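You operate a simulated robot arm through the tools that you are given. There is no shell and no other tool.

Carry out the task below with a simulated robot arm. There is one attempt and no reset: what you move stays moved.

JOB
Cover slide 27 with a cover glass and press it flat.
Fine: tweezers from the grey pot and the blue tamper, both put back; shut the blue box. Set down upright: tweezers, tamper.

It is judged by the outcome, as a careful person would: the job done as asked, and still so three seconds after it is handed in. It fails if anything else is knocked over, pushed out of place, dropped, spilled or broken. Lids that push on must go on centred and level and be pressed home; caps that screw on are set level and turned clockwise until they are tight.

ROBOT AND FRAMES
A 6-joint arm with a two-finger parallel gripper, fixed in place. Base frame: the origin is at the foot of the arm, x ahead of it, y to its left, z up; the work surface is at about z = 900. Lengths are in mm, angles in rad, forces in N, time in s.
With the tool pointing down near the work surface it reaches from about 360 to 760 mm from the base axis. Its first joint turns from -1.152 to 1.152 rad. Payload 2.45 kg.
Tool frame: the origin (TCP) lies between the finger pads and is the grasp point; the fingertips stand 24 mm ahead of it; z points along the fingers, y is the line along which they close. Largest opening 68 mm; finger width 17, thickness 10; the body of the gripper, 40 by 70 mm, starts 41 mm behind the TCP.
Orientation is that of the tool frame in the base frame, as a unit quaternion [x, y, z, w]. With the fingers straight down and closing along the base's y, the tool's x points along the base's -x, its y along +y and its z along -z.

CONTROLS
- The arm moves only by the tool servo_tool. Its argument "increments" is a list of rows, each an object (a shift or turn left out is 0, a gripper value left out holds the last) with "offset": the shift along the tool's x, y, z in mm, a list of three; "rot": the turn, a rotation vector about the tool's x, y, z in rad, a list of three. In form: [{"offset": [tx, ty, tz], "rot": [ax, ay, az]}, ...]. A call has 1 to 20 rows; each row shifts and turns the commanded pose from where the row before left it, along the tool's axes as they then stand. "fingers" is the opening in per cent of the stroke, from 0 (shut) to 100 (fully open), set as the call begins (left out, the last holds). Rows are played at 5 a second. More than 50 mm and 0.15 rad between two rows, or a gripper value outside its range, and nothing of the call is played. Where a pose cannot be reached the arm comes as near as it can. A force on the tool above 40 N (or 10 N above the force at the start of the call, whichever is more), or a blocked arm, ends the call early, and 0.2 s more pass. Each finger travels about 108 mm/s and halts on what it meets, pressing with about 33 N; the grip force reading is that of the motor and also rises with nothing between the fingers. The clock runs only during rows and for 0.2 s after the last one: add rows that do not move to give the fingers time. The reply holds the time, the measured pose of the TCP, the force on the tool along the base axes, the opening and the grip force, in the units named above and with some noise, with the torque about the TCP (base axes, N m) and any sound that the robot's microphone picked up, and new pictures: "pictures" is both (left out), scene, wrist or none.
- Cameras (640 x 400 px; columns grow to the right, rows downward): "scene" is fixed at [165.6, 410.6, 1473]; the picture's right is [-0.77, -0.64, 0.00], its down [-0.33, 0.39, -0.86] and it looks along [0.55, -0.66, -0.51] (base axes); focal length 319 px, centre (320, 200). "wrist" rides on the gripper at [84, 11, -75] in the tool frame; the picture's right is [-0.13, 0.99, 0.00], its down [-0.60, -0.08, -0.79] and it looks along [-0.79, -0.10, 0.61] (tool axes); focal length 251 px, centre (320, 200). There is no depth. A picture from a camera that has moved, and an enlarged one, comes with that camera's place and axes in the base frame and with its lens.
- zoom(camera, box): a new picture of the part [left, top, right, bottom] of that camera's present view, enlarged. It takes no simulated time.
- sign_off(): hands the job in; it is judged then, once.

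Nothing tells you positions but the pictures and the camera data. Unless the task says otherwise, let go and move clear before handing in.

The tools are called after "Emit:" as a command line: name --argument value ..., lists and objects as JSON in quotes. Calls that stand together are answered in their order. servo_tool: Moves the arm, as the interface text tells. Its arguments: {"type":"object","properties":{"increments":{"type":"array","items":{"type":"object","properties":{"offset":{"type":"array","items":{"type":"number"}},"rot":{"type":"array","items":{"type":"number"}}}}},"fingers":{"type":"number"},"pictures":{"type":"string","enum":["both","scene","wrist","none"]}},"required":["increments"]} The other tools are called the same way: zoom (camera, box) takes an enlarged picture of a part of a camera's view; sign_off () hands the job in.

At the start:

```text
time: 0.0
ee_pos: [387.7, -200.1, 1198.9]
tool_rot: [0.0, 1.0, -0.001, 0.0]
wrist_force: [0.2, 1.0, 0.4]
wrist_torque: [-0.01, 0.03, 0.01]
opening: 67.9
grip_force: 0.1
```

scene: 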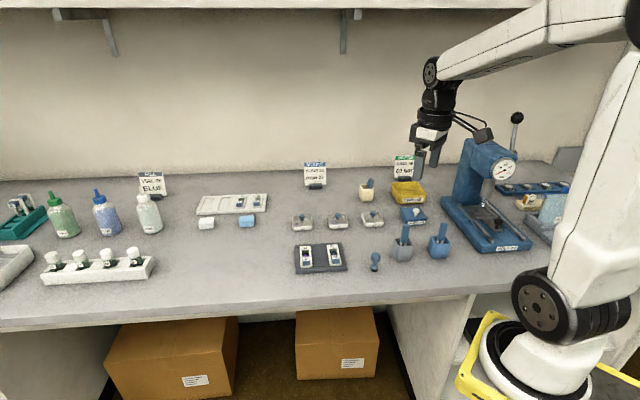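
wrist: 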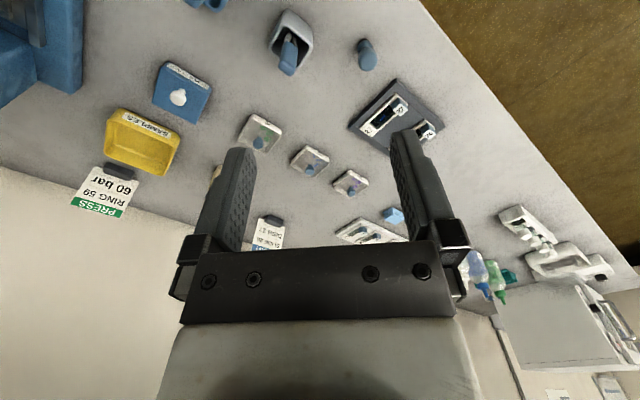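

I see a bench with slides on a dark tray, three clear boxes/cover-glass items, pots with tweezers, a blue box with a knob and a small blue tamper. I'll zoom in for detail before moving.

Emit:
zoom --camera "scene" --box '[280, 150, 480, 280]'

Emit:
zoom --camera "scene" --box '[360, 190, 460, 280]'

Emit:
zoom --camera "scene" --box '[280, 200, 380, 280]'

Emit:
zoom --camera "wrist" --box '[100, 0, 460, 240]'

Emit:
zoom --camera "scene" --box '[180, 150, 340, 250]'

```text
3.08 times, centred on (380, 215) of scene
camera zoom: at [165.6, 410.6, 1473.0], right [-0.77, -0.64, 0.0], down [-0.33, 0.39, -0.86], along [0.55, -0.66, -0.51], focal length 982 px, centre (135, 154)
```

zoom: 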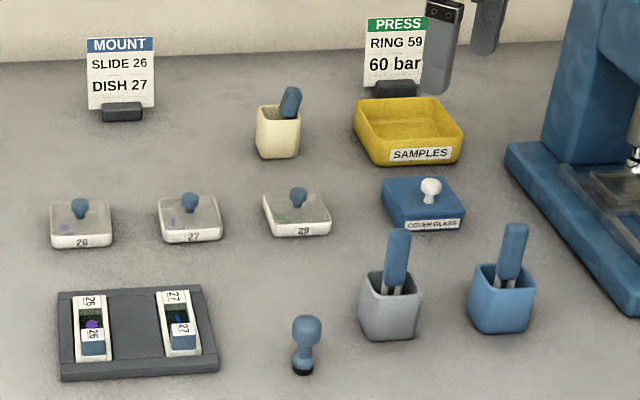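

```text
4.44 times, centred on (410, 235) of scene
camera zoom: at [165.6, 410.6, 1473.0], right [-0.77, -0.64, 0.0], down [-0.33, 0.39, -0.86], along [0.55, -0.66, -0.51], focal length 1418 px, centre (-80, 44)
```

zoom: 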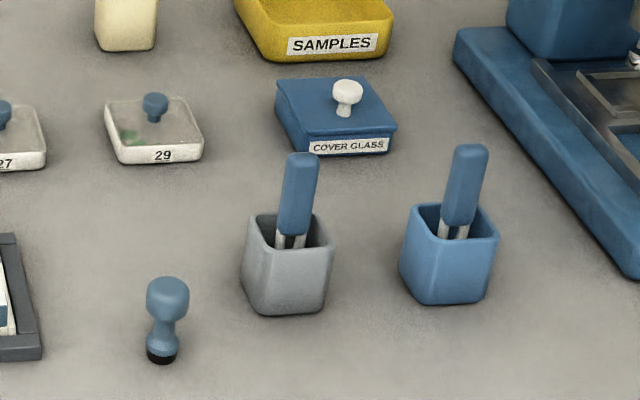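

```text
5.00 times, centred on (330, 240) of scene
camera zoom: at [165.6, 410.6, 1473.0], right [-0.77, -0.64, 0.0], down [-0.33, 0.39, -0.86], along [0.55, -0.66, -0.51], focal length 1595 px, centre (270, 0)
```

zoom: 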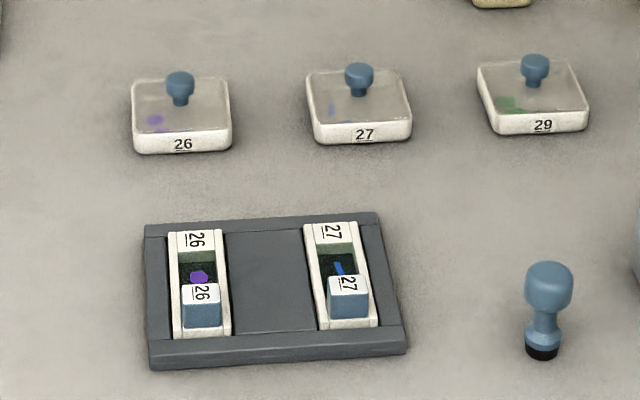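

```text
1.67 times, centred on (280, 120) of wrist
camera zoom: at [302.7, -189.3, 1274.5], right [0.13, 0.99, 0.0], down [0.6, -0.08, 0.79], along [0.79, -0.1, -0.61], focal length 419 px, centre (387, 333)
```

zoom: 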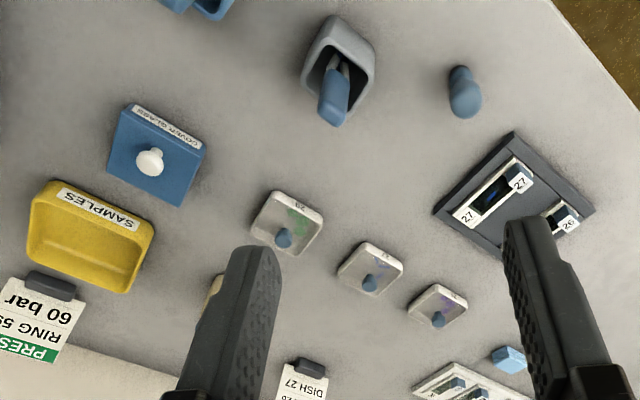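

```text
4.00 times, centred on (260, 200) of scene
camera zoom: at [165.6, 410.6, 1473.0], right [-0.77, -0.64, 0.0], down [-0.33, 0.39, -0.86], along [0.55, -0.66, -0.51], focal length 1276 px, centre (560, 200)
```

zoom: 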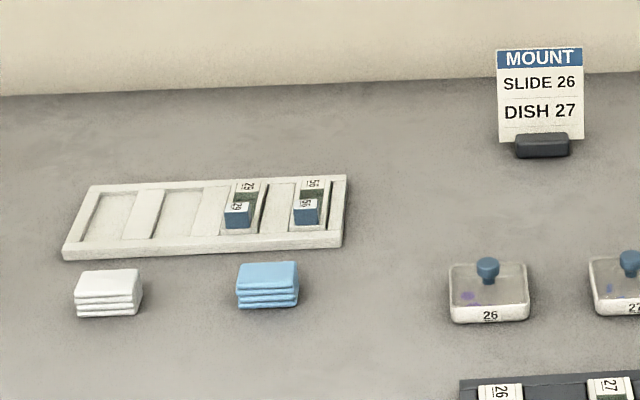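

The parts I need are slide 27 in the dark tray (about 562,-122), the grey pot with tweezers (about 420,-238), the blue tamper (about 453,-155) and the COVER GLASS box with a white knob (about 467,-410). Next I move above the box for a closer look.

Emit:
servo_tool --increments '[{"offset": [-4.4, -42, 19.8]}, {"offset": [-4.4, -42, 19.8]}, {"offset": [-4.4, -42, 19.8]}, {"offset": [-4.4, -42, 19.8]}, {"offset": [-4.4, -42, 19.8]}, {}]' --pictures "both"

```text
time: 1.4
ee_pos: [409.7, -409.6, 1099.3]
tool_rot: [0.0, 1.0, 0.0, 0.0]
wrist_force: [0.5, -0.5, 0.2]
wrist_torque: [0.01, -0.03, 0.02]
opening: 67.8
grip_force: 0.1
camera wrist: at [324.7, -399.2, 1176.3], right [0.13, 0.99, 0.0], down [0.6, -0.08, 0.79], along [0.79, -0.1, -0.61], focal length 251 px, centre (320, 200)
```

scene: 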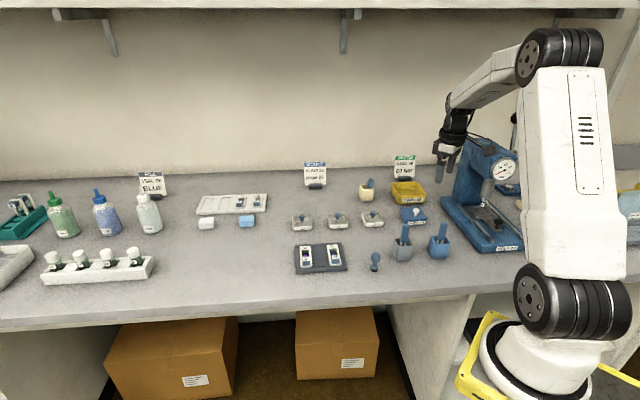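
wrist: 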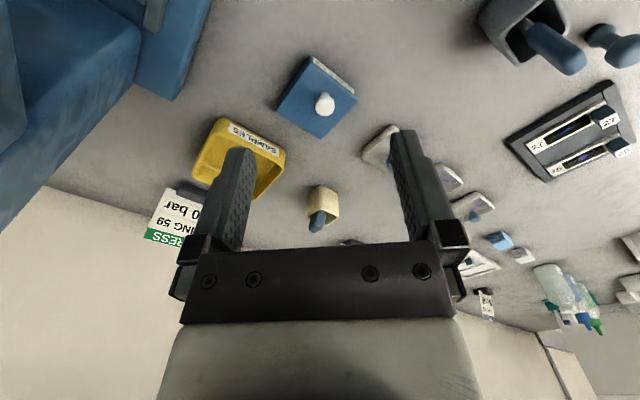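

The box is visible below and ahead. I zoom in to find its height and orientation.

Emit:
zoom --camera "wrist" --box '[250, 30, 400, 150]'

Emit:
zoom --camera "wrist" --box '[470, 0, 640, 190]'

Emit:
zoom --camera "scene" --box '[380, 190, 460, 270]'

```text
3.33 times, centred on (325, 90) of wrist
camera zoom: at [324.7, -399.2, 1176.3], right [0.13, 0.99, 0.0], down [0.6, -0.08, 0.79], along [0.79, -0.1, -0.61], focal length 838 px, centre (303, 567)
```

zoom: 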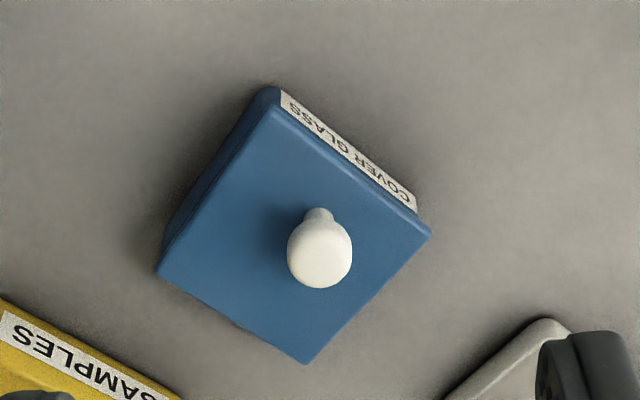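

```text
2.11 times, centred on (555, 95) of wrist
camera zoom: at [324.7, -399.2, 1176.3], right [0.13, 0.99, 0.0], down [0.6, -0.08, 0.79], along [0.79, -0.1, -0.61], focal length 529 px, centre (-175, 421)
```

zoom: 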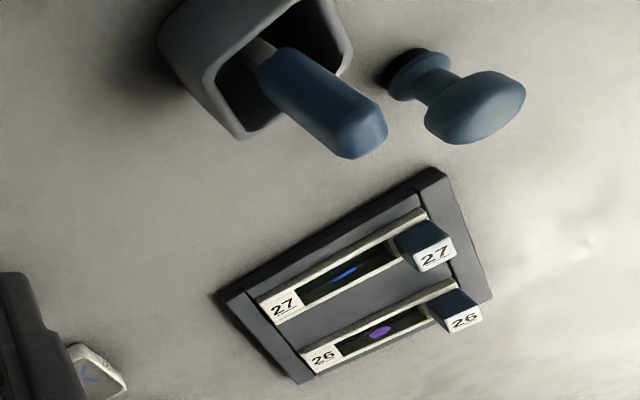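

```text
5.00 times, centred on (420, 230) of scene
camera zoom: at [165.6, 410.6, 1473.0], right [-0.77, -0.64, 0.0], down [-0.33, 0.39, -0.86], along [0.55, -0.66, -0.51], focal length 1595 px, centre (-180, 50)
```

zoom: 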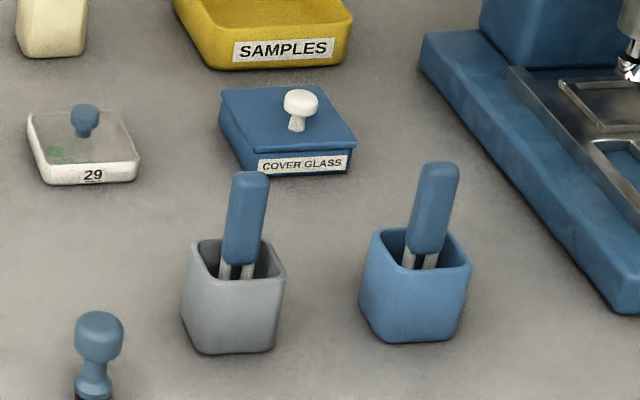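

The lid is a roughly 64 mm square turned about 45°, with the knob nearer the label side, so it may be hinged along the far edge. I'll turn the tool to line up with the box and look closer.

Emit:
servo_tool --increments '[{"rot": [0, 0, 0.137]}, {"rot": [0, 0, 0.137]}, {"rot": [0, 0, 0.137]}, {"rot": [0, 0, 0.137]}, {"rot": [0, 0, 0.137]}, {"rot": [0, 0, 0.135]}, {"offset": [9.5, 20.5, 24.5]}, {"offset": [9.5, 20.5, 24.5]}, {}]' --pictures "both"

Emit:
zoom --camera "wrist" --box '[230, 0, 430, 150]'

```text
time: 3.4
ee_pos: [425.9, -367.9, 1049.1]
tool_rot: [0.399, 0.917, 0.0, 0.0]
wrist_force: [-1.0, 0.7, -0.5]
wrist_torque: [0.0, 0.04, 0.0]
opening: 68.0
grip_force: 0.0
camera wrist: at [376.6, -299.5, 1125.3], right [0.81, 0.58, 0.0], down [0.35, -0.5, 0.79], along [0.46, -0.65, -0.61], focal length 251 px, centre (320, 200)
```

scene: 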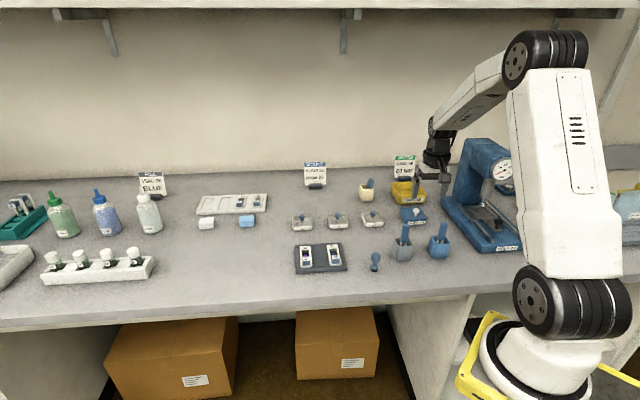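
wrist: 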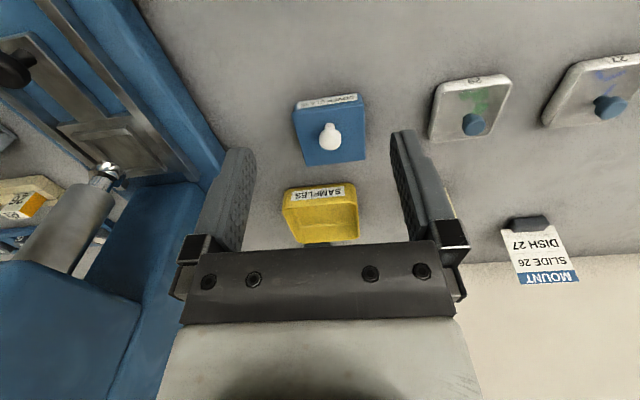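

```text
2.67 times, centred on (330, 75) of wrist
camera zoom: at [376.6, -299.5, 1125.3], right [0.81, 0.58, 0.0], down [0.35, -0.5, 0.79], along [0.46, -0.65, -0.61], focal length 670 px, centre (293, 533)
```

zoom: 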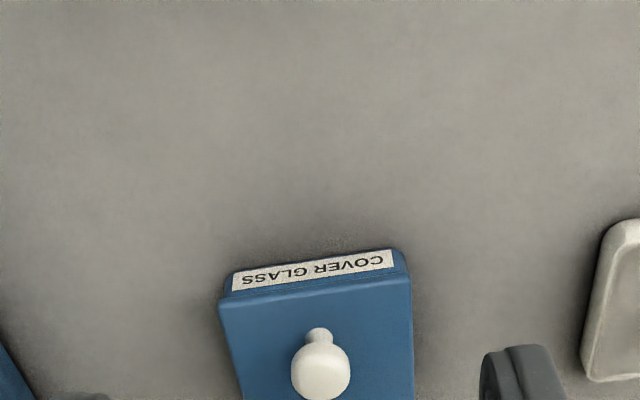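

The press stands to the left of this view, so I'll stay clear of it. I zoom in on the box and on the press.

Emit:
zoom --camera "wrist" --box '[270, 80, 390, 180]'

Emit:
zoom --camera "scene" --box '[380, 110, 560, 270]'

```text
4.00 times, centred on (330, 130) of wrist
camera zoom: at [376.6, -299.5, 1125.3], right [0.81, 0.58, 0.0], down [0.35, -0.5, 0.79], along [0.46, -0.65, -0.61], focal length 1006 px, centre (280, 480)
```

zoom: 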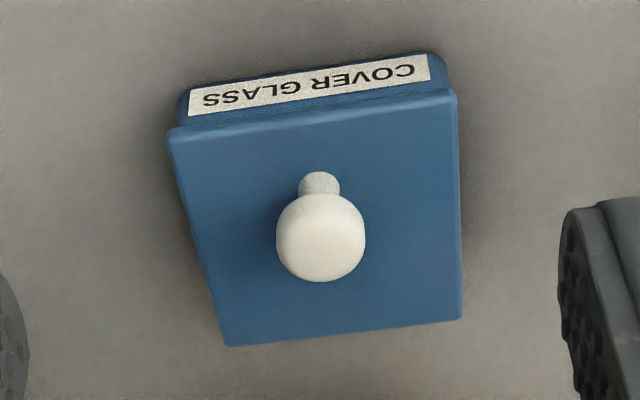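

```text
2.50 times, centred on (470, 190) of scene
camera zoom: at [165.6, 410.6, 1473.0], right [-0.77, -0.64, 0.0], down [-0.33, 0.39, -0.86], along [0.55, -0.66, -0.51], focal length 798 px, centre (-55, 225)
```

zoom: 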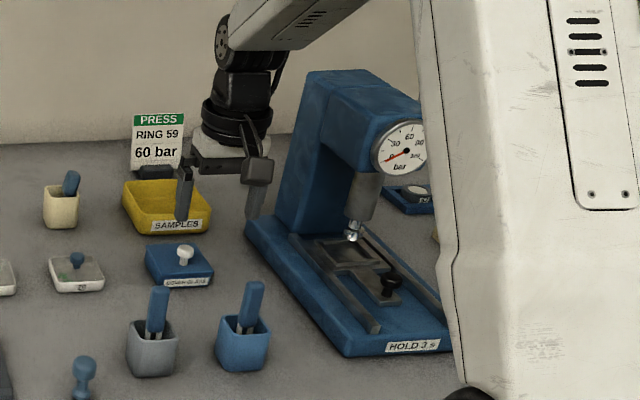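

The lid top is at z≈928 and the knob centre at about (469,-412,947), 15 mm forward of the lid centre. I'll move above the knob and come down with the fingertips just above the lid.

Emit:
servo_tool --increments '[{"offset": [-31, 1, 0]}, {"offset": [-30.6, 0.4, 0]}, {"offset": [0, 0, 30]}, {"offset": [0, 0, 30]}, {}]' --fingers 55 --pictures "both"

Emit:
zoom --camera "wrist" --box '[220, 80, 420, 220]'

```text
time: 4.6
ee_pos: [468.3, -412.3, 990.8]
tool_rot: [0.399, 0.917, 0.0, 0.0]
wrist_force: [-1.1, 0.0, -0.2]
wrist_torque: [-0.02, -0.01, 0.0]
opening: 37.4
grip_force: 0.0
camera wrist: at [419.2, -343.0, 1067.2], right [0.81, 0.58, 0.0], down [0.35, -0.5, 0.79], along [0.46, -0.65, -0.61], focal length 251 px, centre (320, 200)
```

scene: 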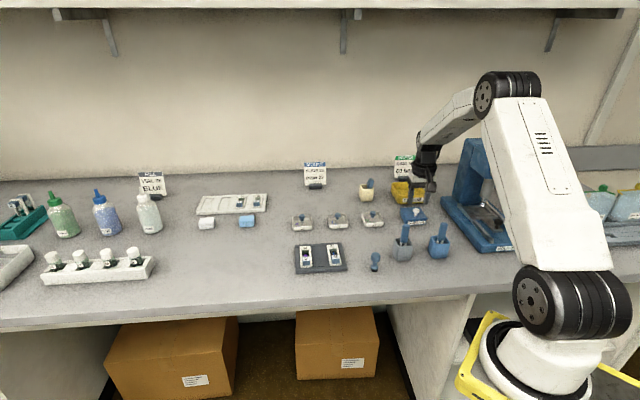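
wrist: 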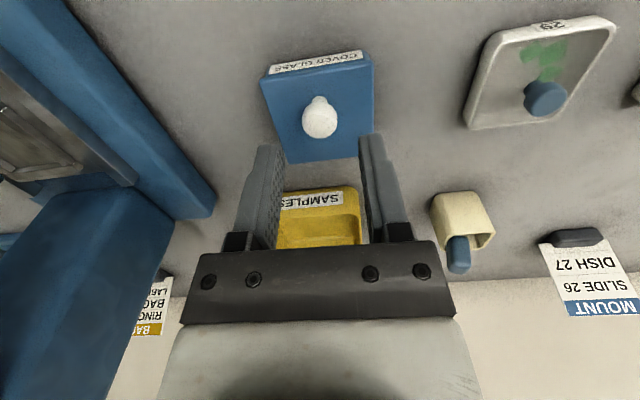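

```text
2.86 times, centred on (320, 150) of wrist
camera zoom: at [419.2, -343.0, 1067.2], right [0.81, 0.58, 0.0], down [0.35, -0.5, 0.79], along [0.46, -0.65, -0.61], focal length 718 px, centre (320, 343)
```

zoom: 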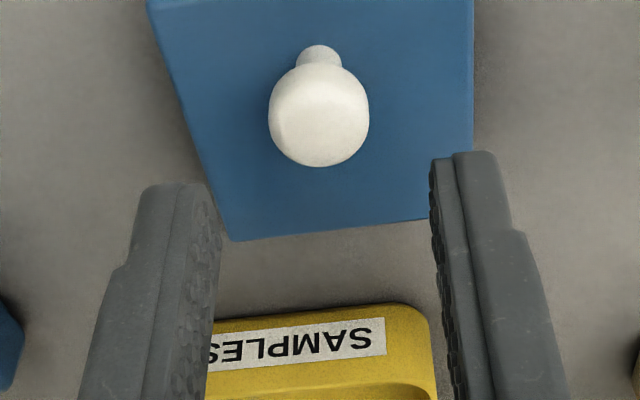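

The knob is centred between the fingers. I go down to z≈955 and close on it.

Emit:
servo_tool --increments '[{"offset": [0, 0, 18]}, {"offset": [0, 0, 17]}, {}]' --pictures "none"

Emit:
servo_tool --increments '[{}, {}, {}]' --fingers 10 --pictures "wrist"

```text
time: 5.4
ee_pos: [469.6, -412.7, 957.3]
tool_rot: [0.399, 0.917, 0.0, 0.0]
wrist_force: [-0.1, 0.2, -0.6]
wrist_torque: [0.0, 0.04, -0.01]
opening: 37.6
grip_force: 0.0
```

```text
time: 6.2
ee_pos: [467.4, -412.4, 957.1]
tool_rot: [0.399, 0.917, -0.001, 0.0]
wrist_force: [-2.2, -3.6, -1.3]
wrist_torque: [-0.01, 0.12, -0.04]
opening: 19.2
grip_force: 36.8
camera wrist: at [419.4, -343.7, 1033.3], right [0.81, 0.58, 0.0], down [0.35, -0.5, 0.79], along [0.46, -0.65, -0.61], focal length 251 px, centre (320, 200)
```

wrist: 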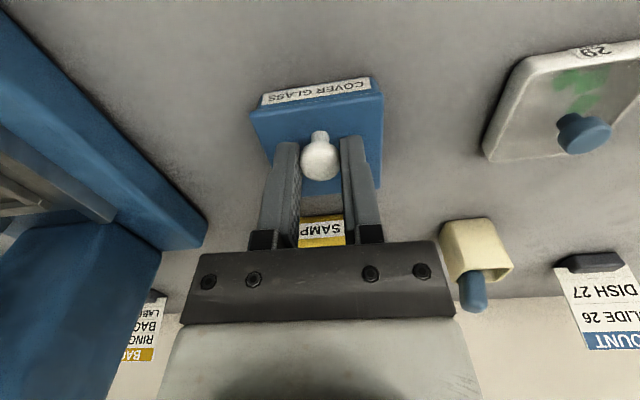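

Gripped at 19 mm. I lift a few millimetres to see whether the lid is hinged or lifts off.

Emit:
servo_tool --increments '[{"offset": [0, 0, -3]}, {"offset": [0, 0, -3]}, {}]' --pictures "wrist"

Emit:
zoom --camera "wrist" --box '[230, 60, 410, 190]'

Emit:
zoom --camera "scene" --box '[380, 170, 460, 240]'

```text
time: 7.0
ee_pos: [468.8, -412.8, 962.3]
tool_rot: [0.399, 0.917, 0.001, -0.001]
wrist_force: [5.8, -11.7, -21.9]
wrist_torque: [0.35, 0.4, -0.02]
opening: 19.0
grip_force: 36.9
camera wrist: at [419.6, -344.0, 1037.4], right [0.81, 0.58, 0.0], down [0.36, -0.5, 0.79], along [0.46, -0.64, -0.61], focal length 251 px, centre (320, 200)
```

wrist: 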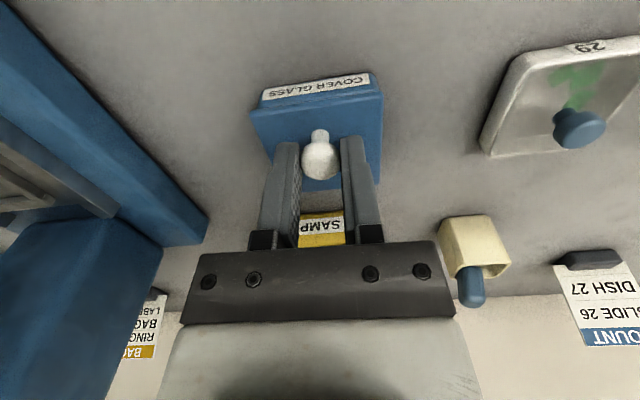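

```text
3.08 times, centred on (320, 125) of wrist
camera zoom: at [419.6, -344.0, 1037.4], right [0.81, 0.58, 0.0], down [0.36, -0.5, 0.79], along [0.46, -0.64, -0.61], focal length 774 px, centre (320, 431)
```

zoom: 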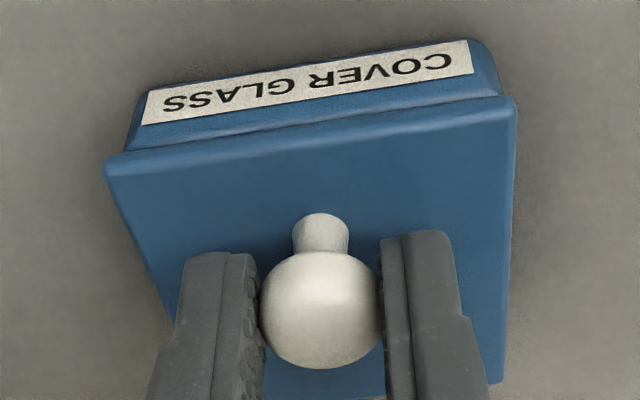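

```text
5.71 times, centred on (420, 205) of scene
camera zoom: at [166.1, 409.9, 1473.1], right [-0.77, -0.64, 0.0], down [-0.33, 0.39, -0.86], along [0.55, -0.66, -0.51], focal length 1823 px, centre (-251, 171)
```

zoom: 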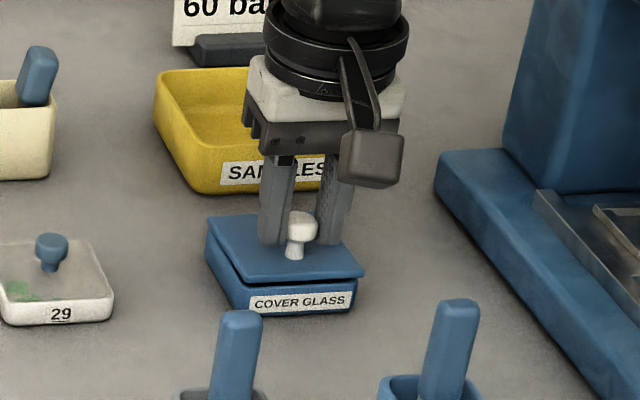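

The lid is hinged at the back edge: the front rises while the back stays put. I'll carry the knob along an arc around the hinge, letting it pivot between the pads.

Emit:
servo_tool --increments '[{"offset": [-3, 0, -4]}, {"offset": [-3.5, 0, -4]}, {"offset": [-4, 0, -3.5]}, {"offset": [-4, 0, -3.2]}, {}]' --pictures "both"

Emit:
zoom --camera "scene" --box '[380, 170, 460, 240]'

```text
time: 8.2
ee_pos: [476.7, -419.9, 976.6]
tool_rot: [0.399, 0.917, 0.003, -0.004]
wrist_force: [-17.5, 16.3, -0.2]
wrist_torque: [0.9, 0.9, 0.0]
opening: 18.7
grip_force: 36.8
camera wrist: at [427.5, -352.2, 1052.6], right [0.81, 0.58, 0.0], down [0.36, -0.5, 0.79], along [0.46, -0.64, -0.62], focal length 251 px, centre (320, 200)
```

scene: 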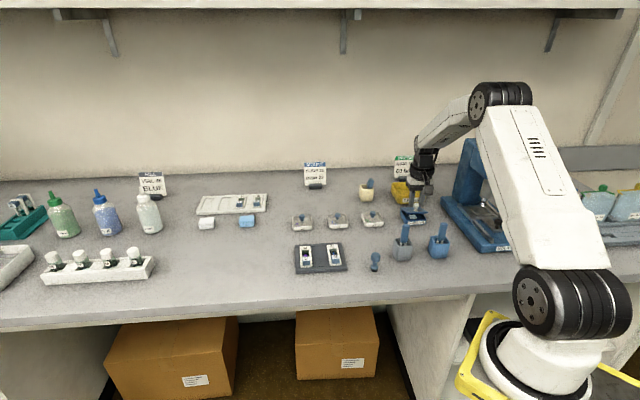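
wrist: 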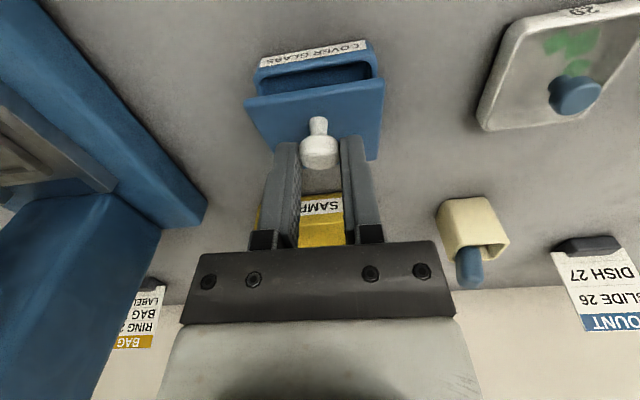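

```text
5.71 times, centred on (420, 205) of scene
camera zoom: at [165.2, 411.0, 1472.9], right [-0.77, -0.64, 0.0], down [-0.33, 0.39, -0.86], along [0.55, -0.66, -0.51], focal length 1823 px, centre (-251, 171)
```

zoom: 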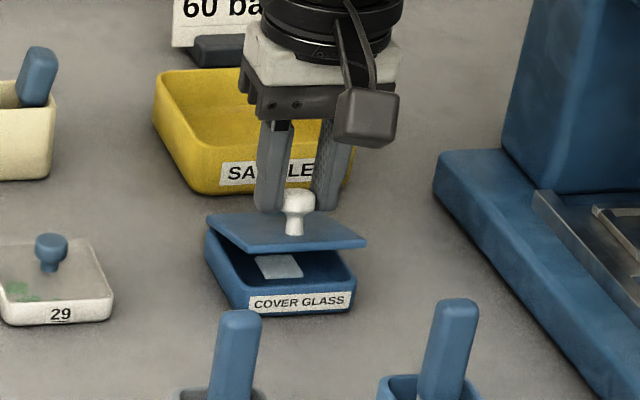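

The lid is about 30° up and a cover glass shows inside. I continue the arc, now tilting the tool back with the lid to ease the pivot.

Emit:
servo_tool --increments '[{"offset": [-8.9, 0, -4.3], "rot": [0, 0.1, 0]}, {"offset": [-9.27, 0, -3.75], "rot": [0, 0.1, 0]}, {"offset": [-9.64, 0, -3.28], "rot": [0, 0.1, 0]}, {"offset": [-9.73, 0, -2.38], "rot": [0, 0.1, 0]}, {}]' --pictures "both"

Emit:
zoom --camera "scene" --box '[380, 170, 460, 240]'

```text
time: 9.4
ee_pos: [493.4, -437.6, 986.5]
tool_rot: [0.39, 0.899, 0.079, -0.183]
wrist_force: [-0.1, -0.7, 0.8]
wrist_torque: [0.03, 0.02, -0.02]
opening: 6.7
grip_force: 0.0
out of reach, approached as far as the arm can: row 4
camera wrist: at [468.3, -395.1, 1088.6], right [0.81, 0.59, -0.05], down [0.53, -0.69, 0.49], along [0.26, -0.43, -0.87], focal length 251 px, centre (320, 200)
```

scene: 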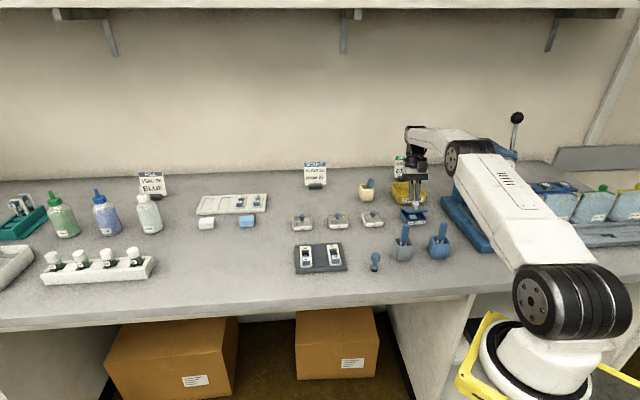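
wrist: 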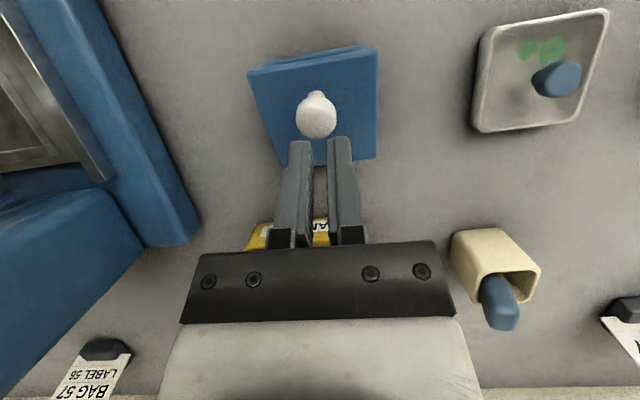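

```text
5.71 times, centred on (420, 205) of scene
camera zoom: at [165.6, 410.6, 1473.0], right [-0.77, -0.64, 0.0], down [-0.33, 0.39, -0.86], along [0.55, -0.66, -0.51], focal length 1823 px, centre (-251, 171)
```

zoom: 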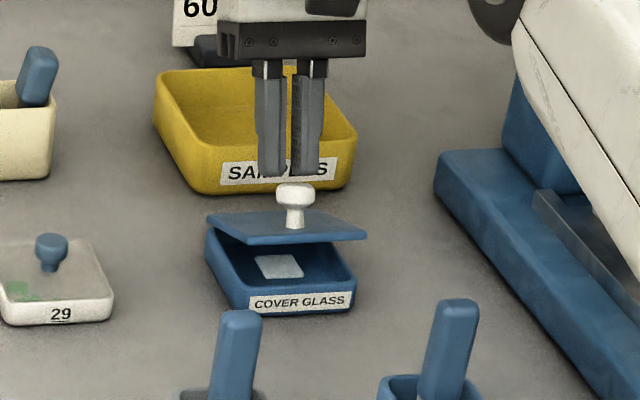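

The knob slipped out because the arm could not tilt that far, but the lid stays about 35° open by itself. I back up, straighten the tool and then push the lid open from the front with closed fingertips.

Emit:
servo_tool --increments '[{"offset": [0, 0, -30]}, {"offset": [0, 0, -20], "rot": [0, -0.13, 0]}, {"rot": [0, -0.13, 0]}, {"rot": [0, -0.14, 0]}, {}]' --fingers 0 --pictures "none"

```text
time: 10.6
ee_pos: [505.3, -452.9, 1030.4]
tool_rot: [0.399, 0.917, 0.0, 0.0]
wrist_force: [-0.3, 0.1, 0.5]
wrist_torque: [-0.02, -0.02, 0.02]
opening: 0.1
grip_force: 23.4
```

Tool upright again. The blue pot's tweezers stand near (352,-312), so I'll turn back to yaw 0 to keep the camera away from them, and move in front of the box.

Emit:
servo_tool --increments '[{"rot": [0, 0, -0.137]}, {"rot": [0, 0, -0.137]}, {"rot": [0, 0, -0.137]}, {"rot": [0, 0, -0.137]}, {"rot": [0, 0, -0.137]}, {"rot": [0, 0, -0.135]}, {"offset": [31.5, 35.5, 0]}, {"offset": [31.5, 35.5, 0]}, {}]' --pictures "both"

Emit:
zoom --camera "wrist" --box '[220, 0, 420, 150]'

Emit:
zoom --camera "scene" --box '[370, 170, 480, 270]'

```text
time: 12.6
ee_pos: [444.8, -381.4, 1030.4]
tool_rot: [0.0, 1.0, -0.001, 0.0]
wrist_force: [0.5, 0.4, -0.5]
wrist_torque: [0.01, 0.02, 0.02]
opening: 0.0
grip_force: 23.5
camera wrist: at [360.5, -369.5, 1105.4], right [0.13, 0.99, 0.0], down [0.6, -0.08, 0.79], along [0.79, -0.1, -0.61], focal length 251 px, centre (320, 200)
```

scene: 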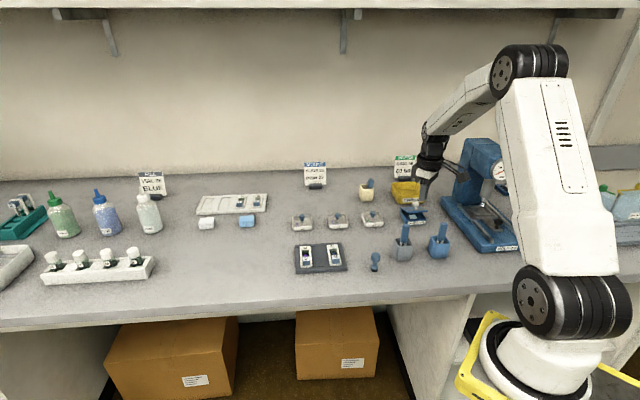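
wrist: 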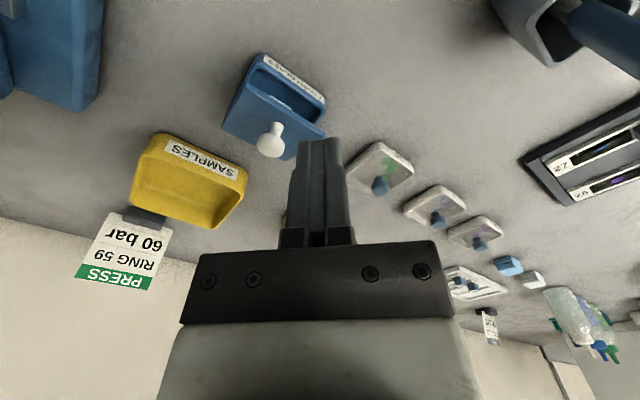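

```text
2.67 times, centred on (320, 75) of wrist
camera zoom: at [360.5, -369.5, 1105.4], right [0.13, 0.99, 0.0], down [0.6, -0.08, 0.79], along [0.79, -0.1, -0.61], focal length 670 px, centre (320, 533)
```

zoom: 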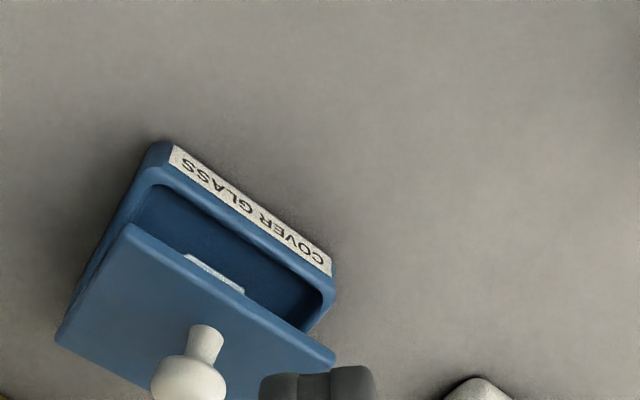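

```text
4.00 times, centred on (425, 220) of scene
camera zoom: at [165.6, 410.6, 1473.0], right [-0.77, -0.64, 0.0], down [-0.33, 0.39, -0.86], along [0.55, -0.66, -0.51], focal length 1276 px, centre (-100, 120)
```

zoom: 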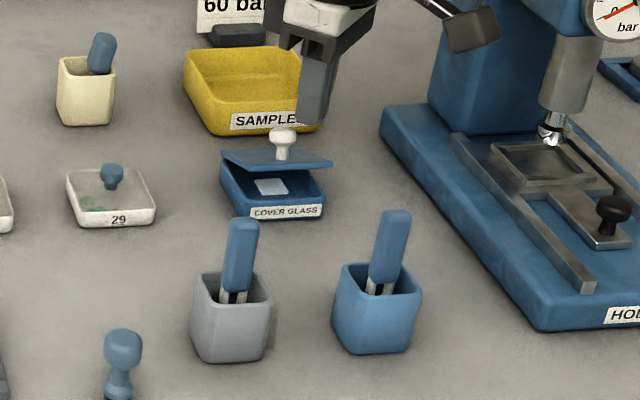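

The lid edge is now at z≈945 and about 21° open. I lower the closed fingertips in front of the edge, tip just above the box wall.

Emit:
servo_tool --increments '[{"offset": [0, 0, 40]}, {"offset": [0, 0, 35]}, {}]' --pictures "both"

Emit:
zoom --camera "wrist" --box '[220, 40, 420, 200]'

Emit:
zoom --camera "scene" --box '[380, 170, 460, 240]'

```text
time: 13.4
ee_pos: [443.3, -380.3, 955.2]
tool_rot: [0.0, 1.0, -0.001, 0.0]
wrist_force: [-0.6, -0.1, 0.3]
wrist_torque: [0.03, 0.03, 0.01]
opening: 0.0
grip_force: 23.5
camera wrist: at [359.0, -369.2, 1031.0], right [0.13, 0.99, 0.0], down [0.6, -0.08, 0.79], along [0.79, -0.1, -0.61], focal length 251 px, centre (320, 200)
```

scene: 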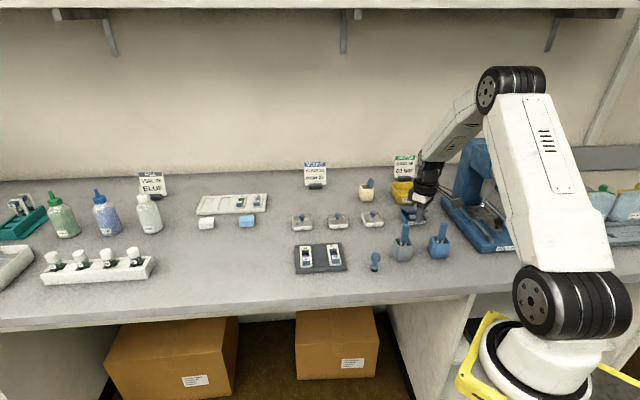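
wrist: 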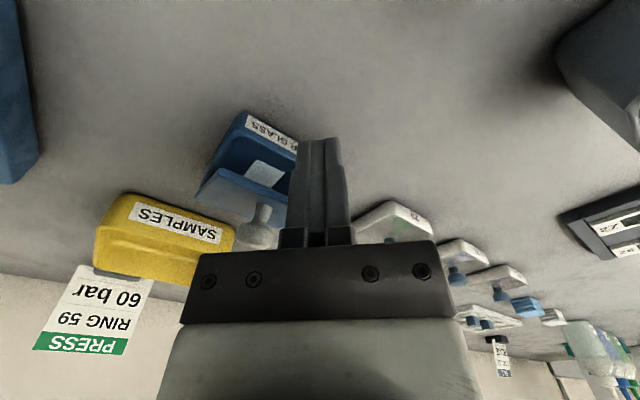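

```text
2.50 times, centred on (320, 120) of wrist
camera zoom: at [359.0, -369.2, 1031.0], right [0.13, 0.99, 0.0], down [0.6, -0.08, 0.79], along [0.79, -0.1, -0.61], focal length 629 px, centre (320, 400)
```

zoom: 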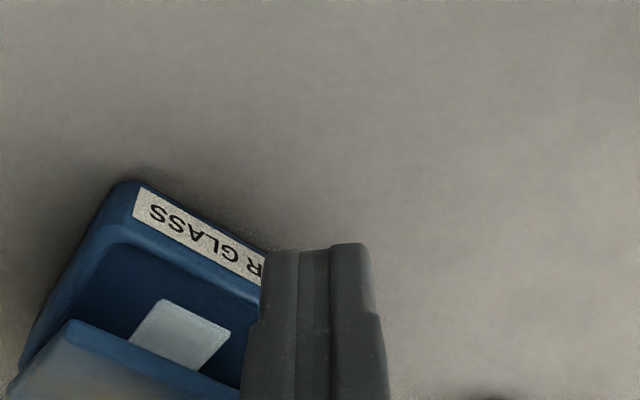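

```text
5.71 times, centred on (420, 205) of scene
camera zoom: at [165.6, 410.6, 1473.0], right [-0.77, -0.64, 0.0], down [-0.33, 0.39, -0.86], along [0.55, -0.66, -0.51], focal length 1823 px, centre (-251, 171)
```

zoom: 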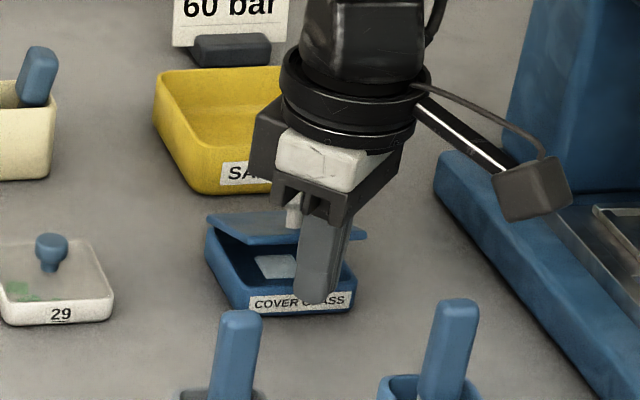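

Now I push the fingertip back into the lid edge and follow it up along its arc.

Emit:
servo_tool --increments '[{"offset": [-4.1, -4.4, 0]}, {"offset": [-4.1, -4.4, 0]}, {"offset": [-3.4, -3.7, 0]}, {"offset": [-2.7, -2.9, -1]}, {"offset": [-2.5, -2.7, -5]}, {"offset": [-2.9, -3.1, -5]}, {}]' --pictures "scene"

Emit:
zoom --camera "scene" --box '[380, 170, 460, 240]'

Emit:
zoom --camera "wrist" --box '[180, 40, 420, 240]'

```text
time: 14.5
ee_pos: [454.5, -391.0, 956.4]
tool_rot: [0.0, 1.0, 0.009, -0.009]
wrist_force: [-6.7, 8.5, 3.9]
wrist_torque: [0.0, 0.06, -0.04]
opening: 0.0
grip_force: 23.6
stopped in row 5: the force on the tool passed its limit at 44 N (the readings are from after the stop); the commanded pose is now the measured one
```

scene: 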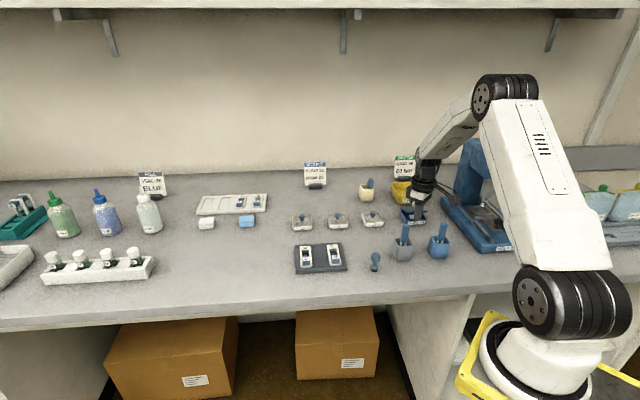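

```text
5.71 times, centred on (420, 205) of scene
camera zoom: at [165.4, 410.9, 1472.9], right [-0.77, -0.64, 0.0], down [-0.33, 0.39, -0.86], along [0.55, -0.66, -0.51], focal length 1823 px, centre (-251, 171)
```

zoom: 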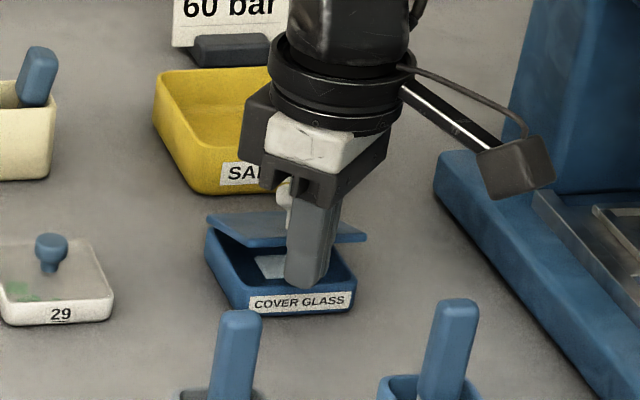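

```text
2.00 times, centred on (300, 140) of wrist
camera zoom: at [370.9, -381.9, 1032.0], right [0.13, 0.99, 0.02], down [0.62, -0.09, 0.78], along [0.78, -0.09, -0.62], focal length 503 px, centre (360, 320)
```

zoom: 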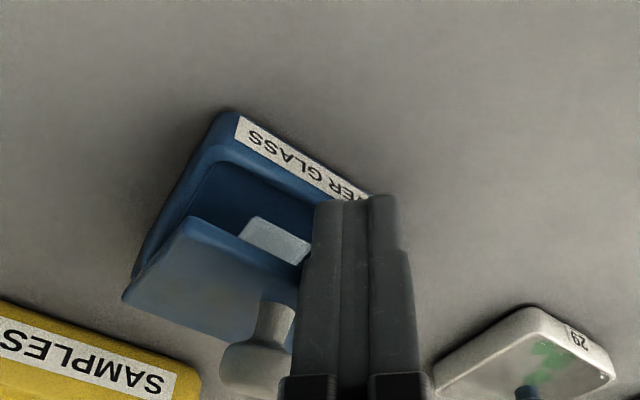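

The edge push jams because the angle is too shallow; the box itself has not moved. I'll back off and re-grip the knob with the tool pre-tilted, so I can turn with the lid instead of letting it pivot in the pads.

Emit:
servo_tool --increments '[{"offset": [17, 18.3, 0]}, {"offset": [0, 0, -40]}, {"offset": [0, 0, -45]}, {"rot": [0, 0, 0.137]}, {"rot": [0, 0, 0.137]}, {"rot": [0, 0, 0.137]}, {"rot": [0, 0, 0.137]}, {"rot": [0, 0, 0.137]}, {"rot": [0, 0, 0.135]}, {"offset": [-35, 0, 0]}, {}]' --fingers 55 --pictures "both"

Emit:
zoom --camera "wrist" --box '[220, 20, 420, 170]'

Emit:
zoom --camera "scene" --box '[380, 170, 460, 240]'

```text
time: 16.9
ee_pos: [462.2, -399.2, 1039.1]
tool_rot: [0.4, 0.917, 0.004, -0.01]
wrist_force: [0.2, 0.4, -0.3]
wrist_torque: [-0.01, 0.01, -0.01]
opening: 37.3
grip_force: 0.1
camera wrist: at [415.1, -332.3, 1116.3], right [0.81, 0.58, 0.0], down [0.36, -0.51, 0.78], along [0.45, -0.64, -0.63], focal length 251 px, centre (320, 200)
```

scene: 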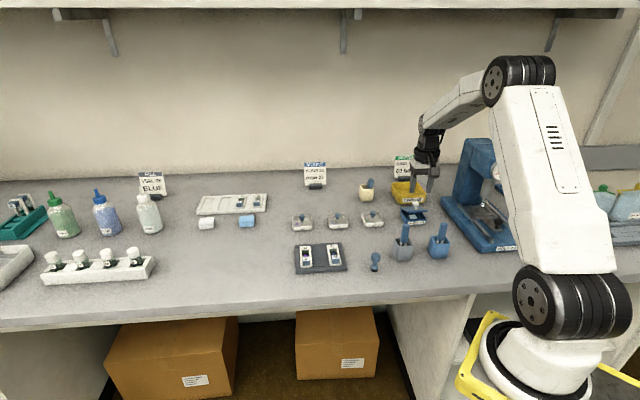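
wrist: 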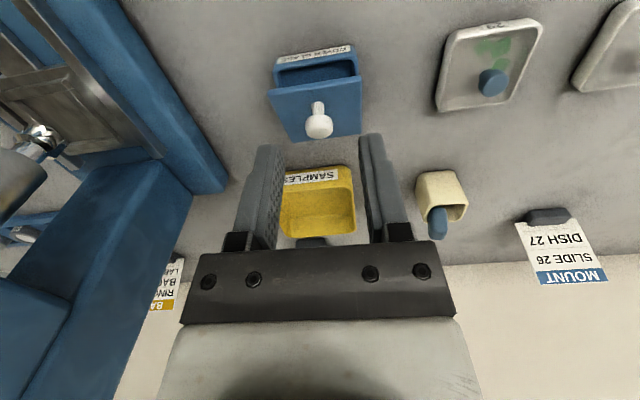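

```text
2.67 times, centred on (320, 95) of wrist
camera zoom: at [415.1, -332.3, 1116.3], right [0.81, 0.58, 0.0], down [0.36, -0.51, 0.78], along [0.45, -0.64, -0.63], focal length 670 px, centre (320, 480)
```

zoom: 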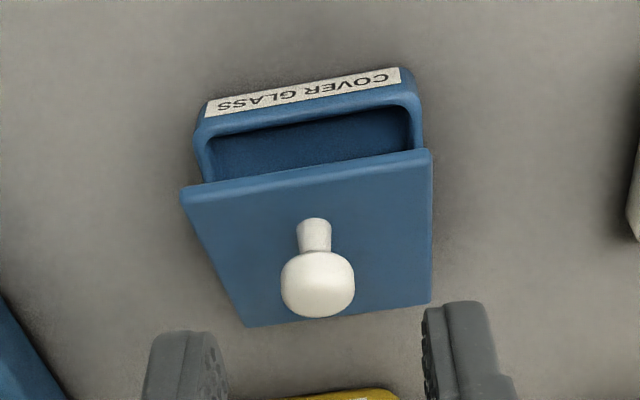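

```text
5.71 times, centred on (420, 205) of scene
camera zoom: at [165.6, 410.6, 1473.0], right [-0.77, -0.64, 0.0], down [-0.33, 0.39, -0.86], along [0.55, -0.66, -0.51], focal length 1823 px, centre (-251, 171)
```

zoom: 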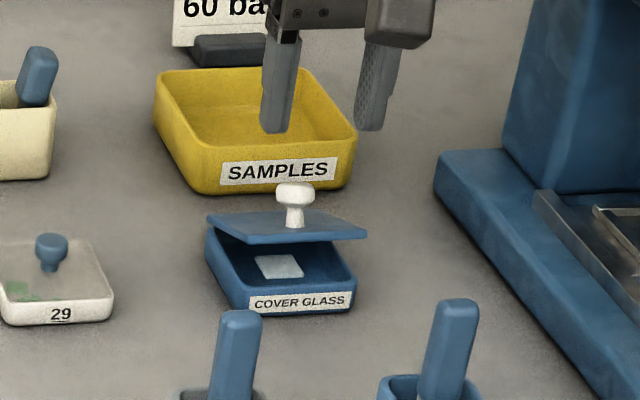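

The knob is at about (476,-422,961) and my hinge model fits. I tilt the tool 0.25 rad the other way and line up above the knob.

Emit:
servo_tool --increments '[{"rot": [0, -0.136, 0]}, {"rot": [0, -0.136, 0]}, {"offset": [-6.1, -5, 30.4]}, {}]' --pictures "both"

Emit:
zoom --camera "wrist" --box '[220, 80, 420, 230]'

Emit:
zoom --camera "scene" --box '[370, 160, 470, 240]'

```text
time: 17.9
ee_pos: [469.0, -413.2, 1011.7]
tool_rot: [0.395, 0.91, -0.05, 0.114]
wrist_force: [0.5, 0.6, 0.9]
wrist_torque: [0.02, -0.01, 0.01]
opening: 37.3
grip_force: 0.0
camera wrist: at [408.1, -332.5, 1063.5], right [0.81, 0.58, 0.03], down [0.21, -0.34, 0.92], along [0.55, -0.74, -0.39], focal length 251 px, centre (320, 200)
```

scene: 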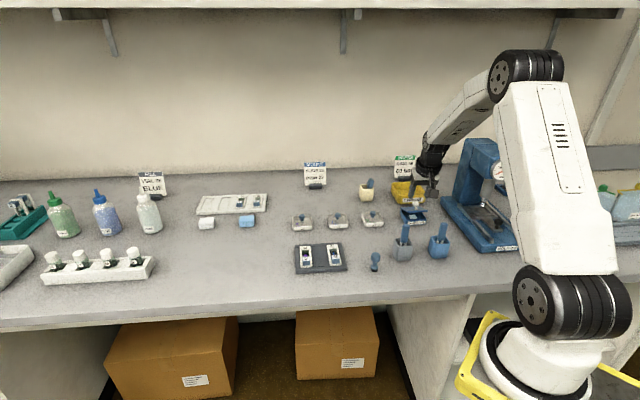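
wrist: 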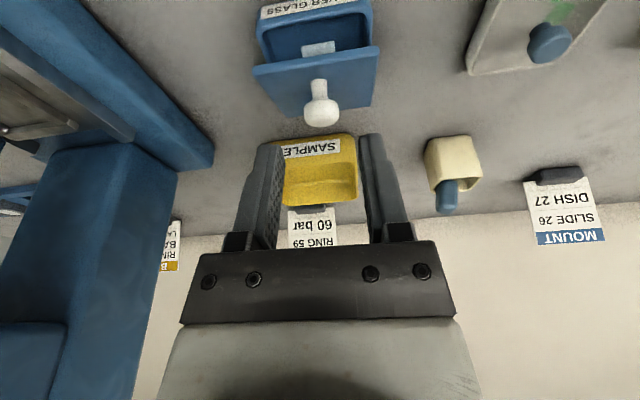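

```text
2.67 times, centred on (320, 155) of wrist
camera zoom: at [408.1, -332.5, 1063.5], right [0.81, 0.58, 0.03], down [0.21, -0.34, 0.92], along [0.55, -0.74, -0.39], focal length 670 px, centre (320, 320)
```

zoom: 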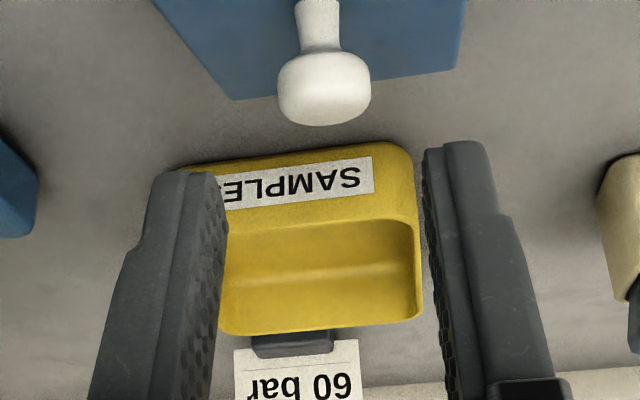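

```text
5.00 times, centred on (420, 200) of scene
camera zoom: at [165.6, 410.6, 1473.0], right [-0.77, -0.64, 0.0], down [-0.33, 0.39, -0.86], along [0.55, -0.66, -0.51], focal length 1595 px, centre (-180, 200)
```

zoom: 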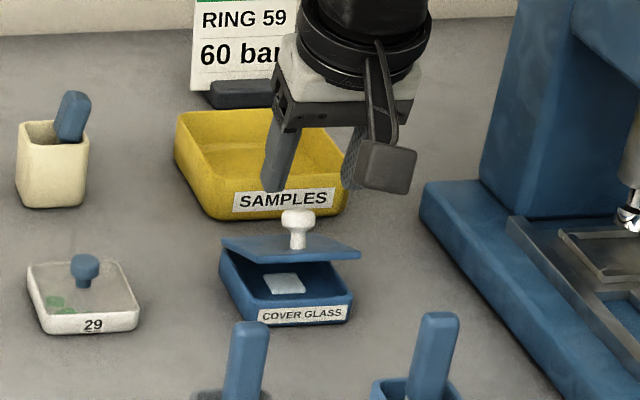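

The knob lies right on the tool axis. I advance 40 mm along it and grip.

Emit:
servo_tool --increments '[{"offset": [0, 0, 20]}, {"offset": [0, 0, 19]}, {}]' --pictures "none"

Emit:
servo_tool --increments '[{}, {}, {}]' --fingers 8 --pictures "wrist"

Emit:
zoom --camera "scene" --box '[370, 160, 470, 240]'

```text
time: 18.7
ee_pos: [475.1, -420.7, 973.0]
tool_rot: [0.396, 0.91, -0.05, 0.115]
wrist_force: [-0.4, -0.7, -0.3]
wrist_torque: [-0.02, 0.01, 0.03]
opening: 37.1
grip_force: 0.1
```

```text
time: 19.5
ee_pos: [474.9, -419.5, 974.2]
tool_rot: [0.396, 0.909, -0.05, 0.115]
wrist_force: [10.8, 6.4, -1.6]
wrist_torque: [0.06, -0.17, 0.01]
opening: 18.7
grip_force: 36.4
camera wrist: at [415.2, -339.0, 1025.6], right [0.81, 0.59, 0.03], down [0.21, -0.34, 0.92], along [0.55, -0.74, -0.39], focal length 251 px, centre (320, 200)
```

wrist: 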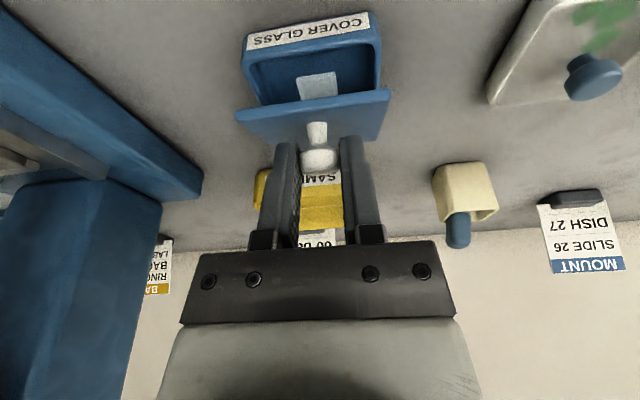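

```text
5.00 times, centred on (420, 200) of scene
camera zoom: at [165.9, 410.8, 1472.9], right [-0.77, -0.64, 0.0], down [-0.33, 0.39, -0.86], along [0.55, -0.66, -0.51], focal length 1595 px, centre (-180, 200)
```

zoom: 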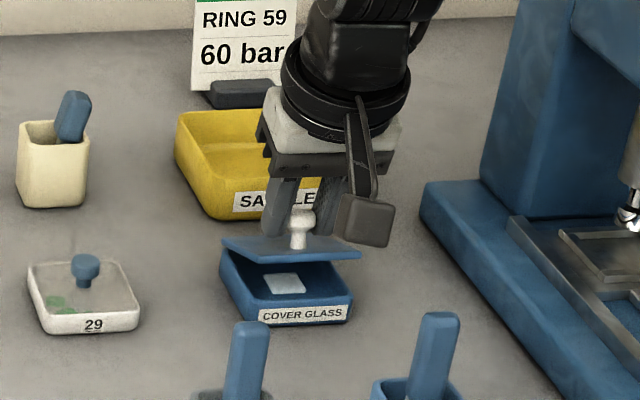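

Gripped. Now I turn tool and lid together around the hinge, in small steps.

Emit:
servo_tool --increments '[{"offset": [-2.94, 1, -1.15], "rot": [0, 0.05, 0]}, {"offset": [-2.94, 0, -1.15], "rot": [0, 0.05, 0]}, {"offset": [-2.94, 0, -1.15], "rot": [0, 0.05, 0]}, {"offset": [-2.94, 0, -1.15], "rot": [0, 0.05, 0]}, {}]' --pictures "wrist"

Emit:
zoom --camera "scene" --box '[370, 160, 470, 240]'

```text
time: 20.7
ee_pos: [484.2, -426.9, 980.6]
tool_rot: [0.399, 0.916, -0.01, 0.024]
wrist_force: [5.8, 16.8, 5.9]
wrist_torque: [0.34, -0.02, -0.03]
opening: 19.1
grip_force: 36.0
camera wrist: at [431.5, -355.9, 1051.8], right [0.81, 0.58, 0.01], down [0.33, -0.47, 0.82], along [0.48, -0.67, -0.57], focal length 251 px, centre (320, 200)
```

wrist: 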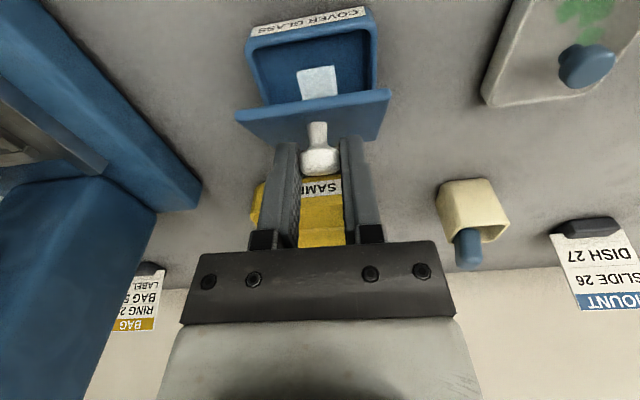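

```text
5.00 times, centred on (420, 200) of scene
camera zoom: at [165.7, 411.1, 1472.8], right [-0.77, -0.64, 0.0], down [-0.33, 0.39, -0.86], along [0.55, -0.66, -0.51], focal length 1595 px, centre (-180, 200)
```

zoom: 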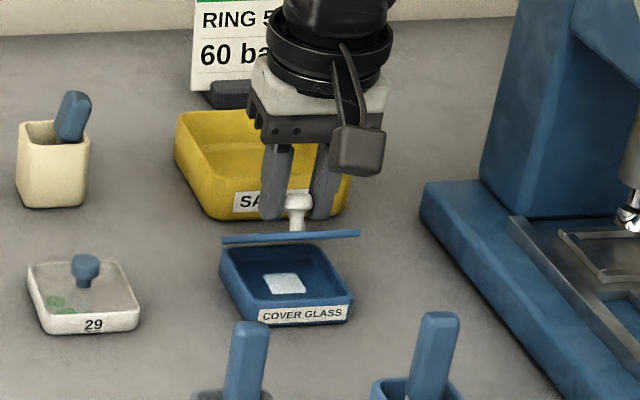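

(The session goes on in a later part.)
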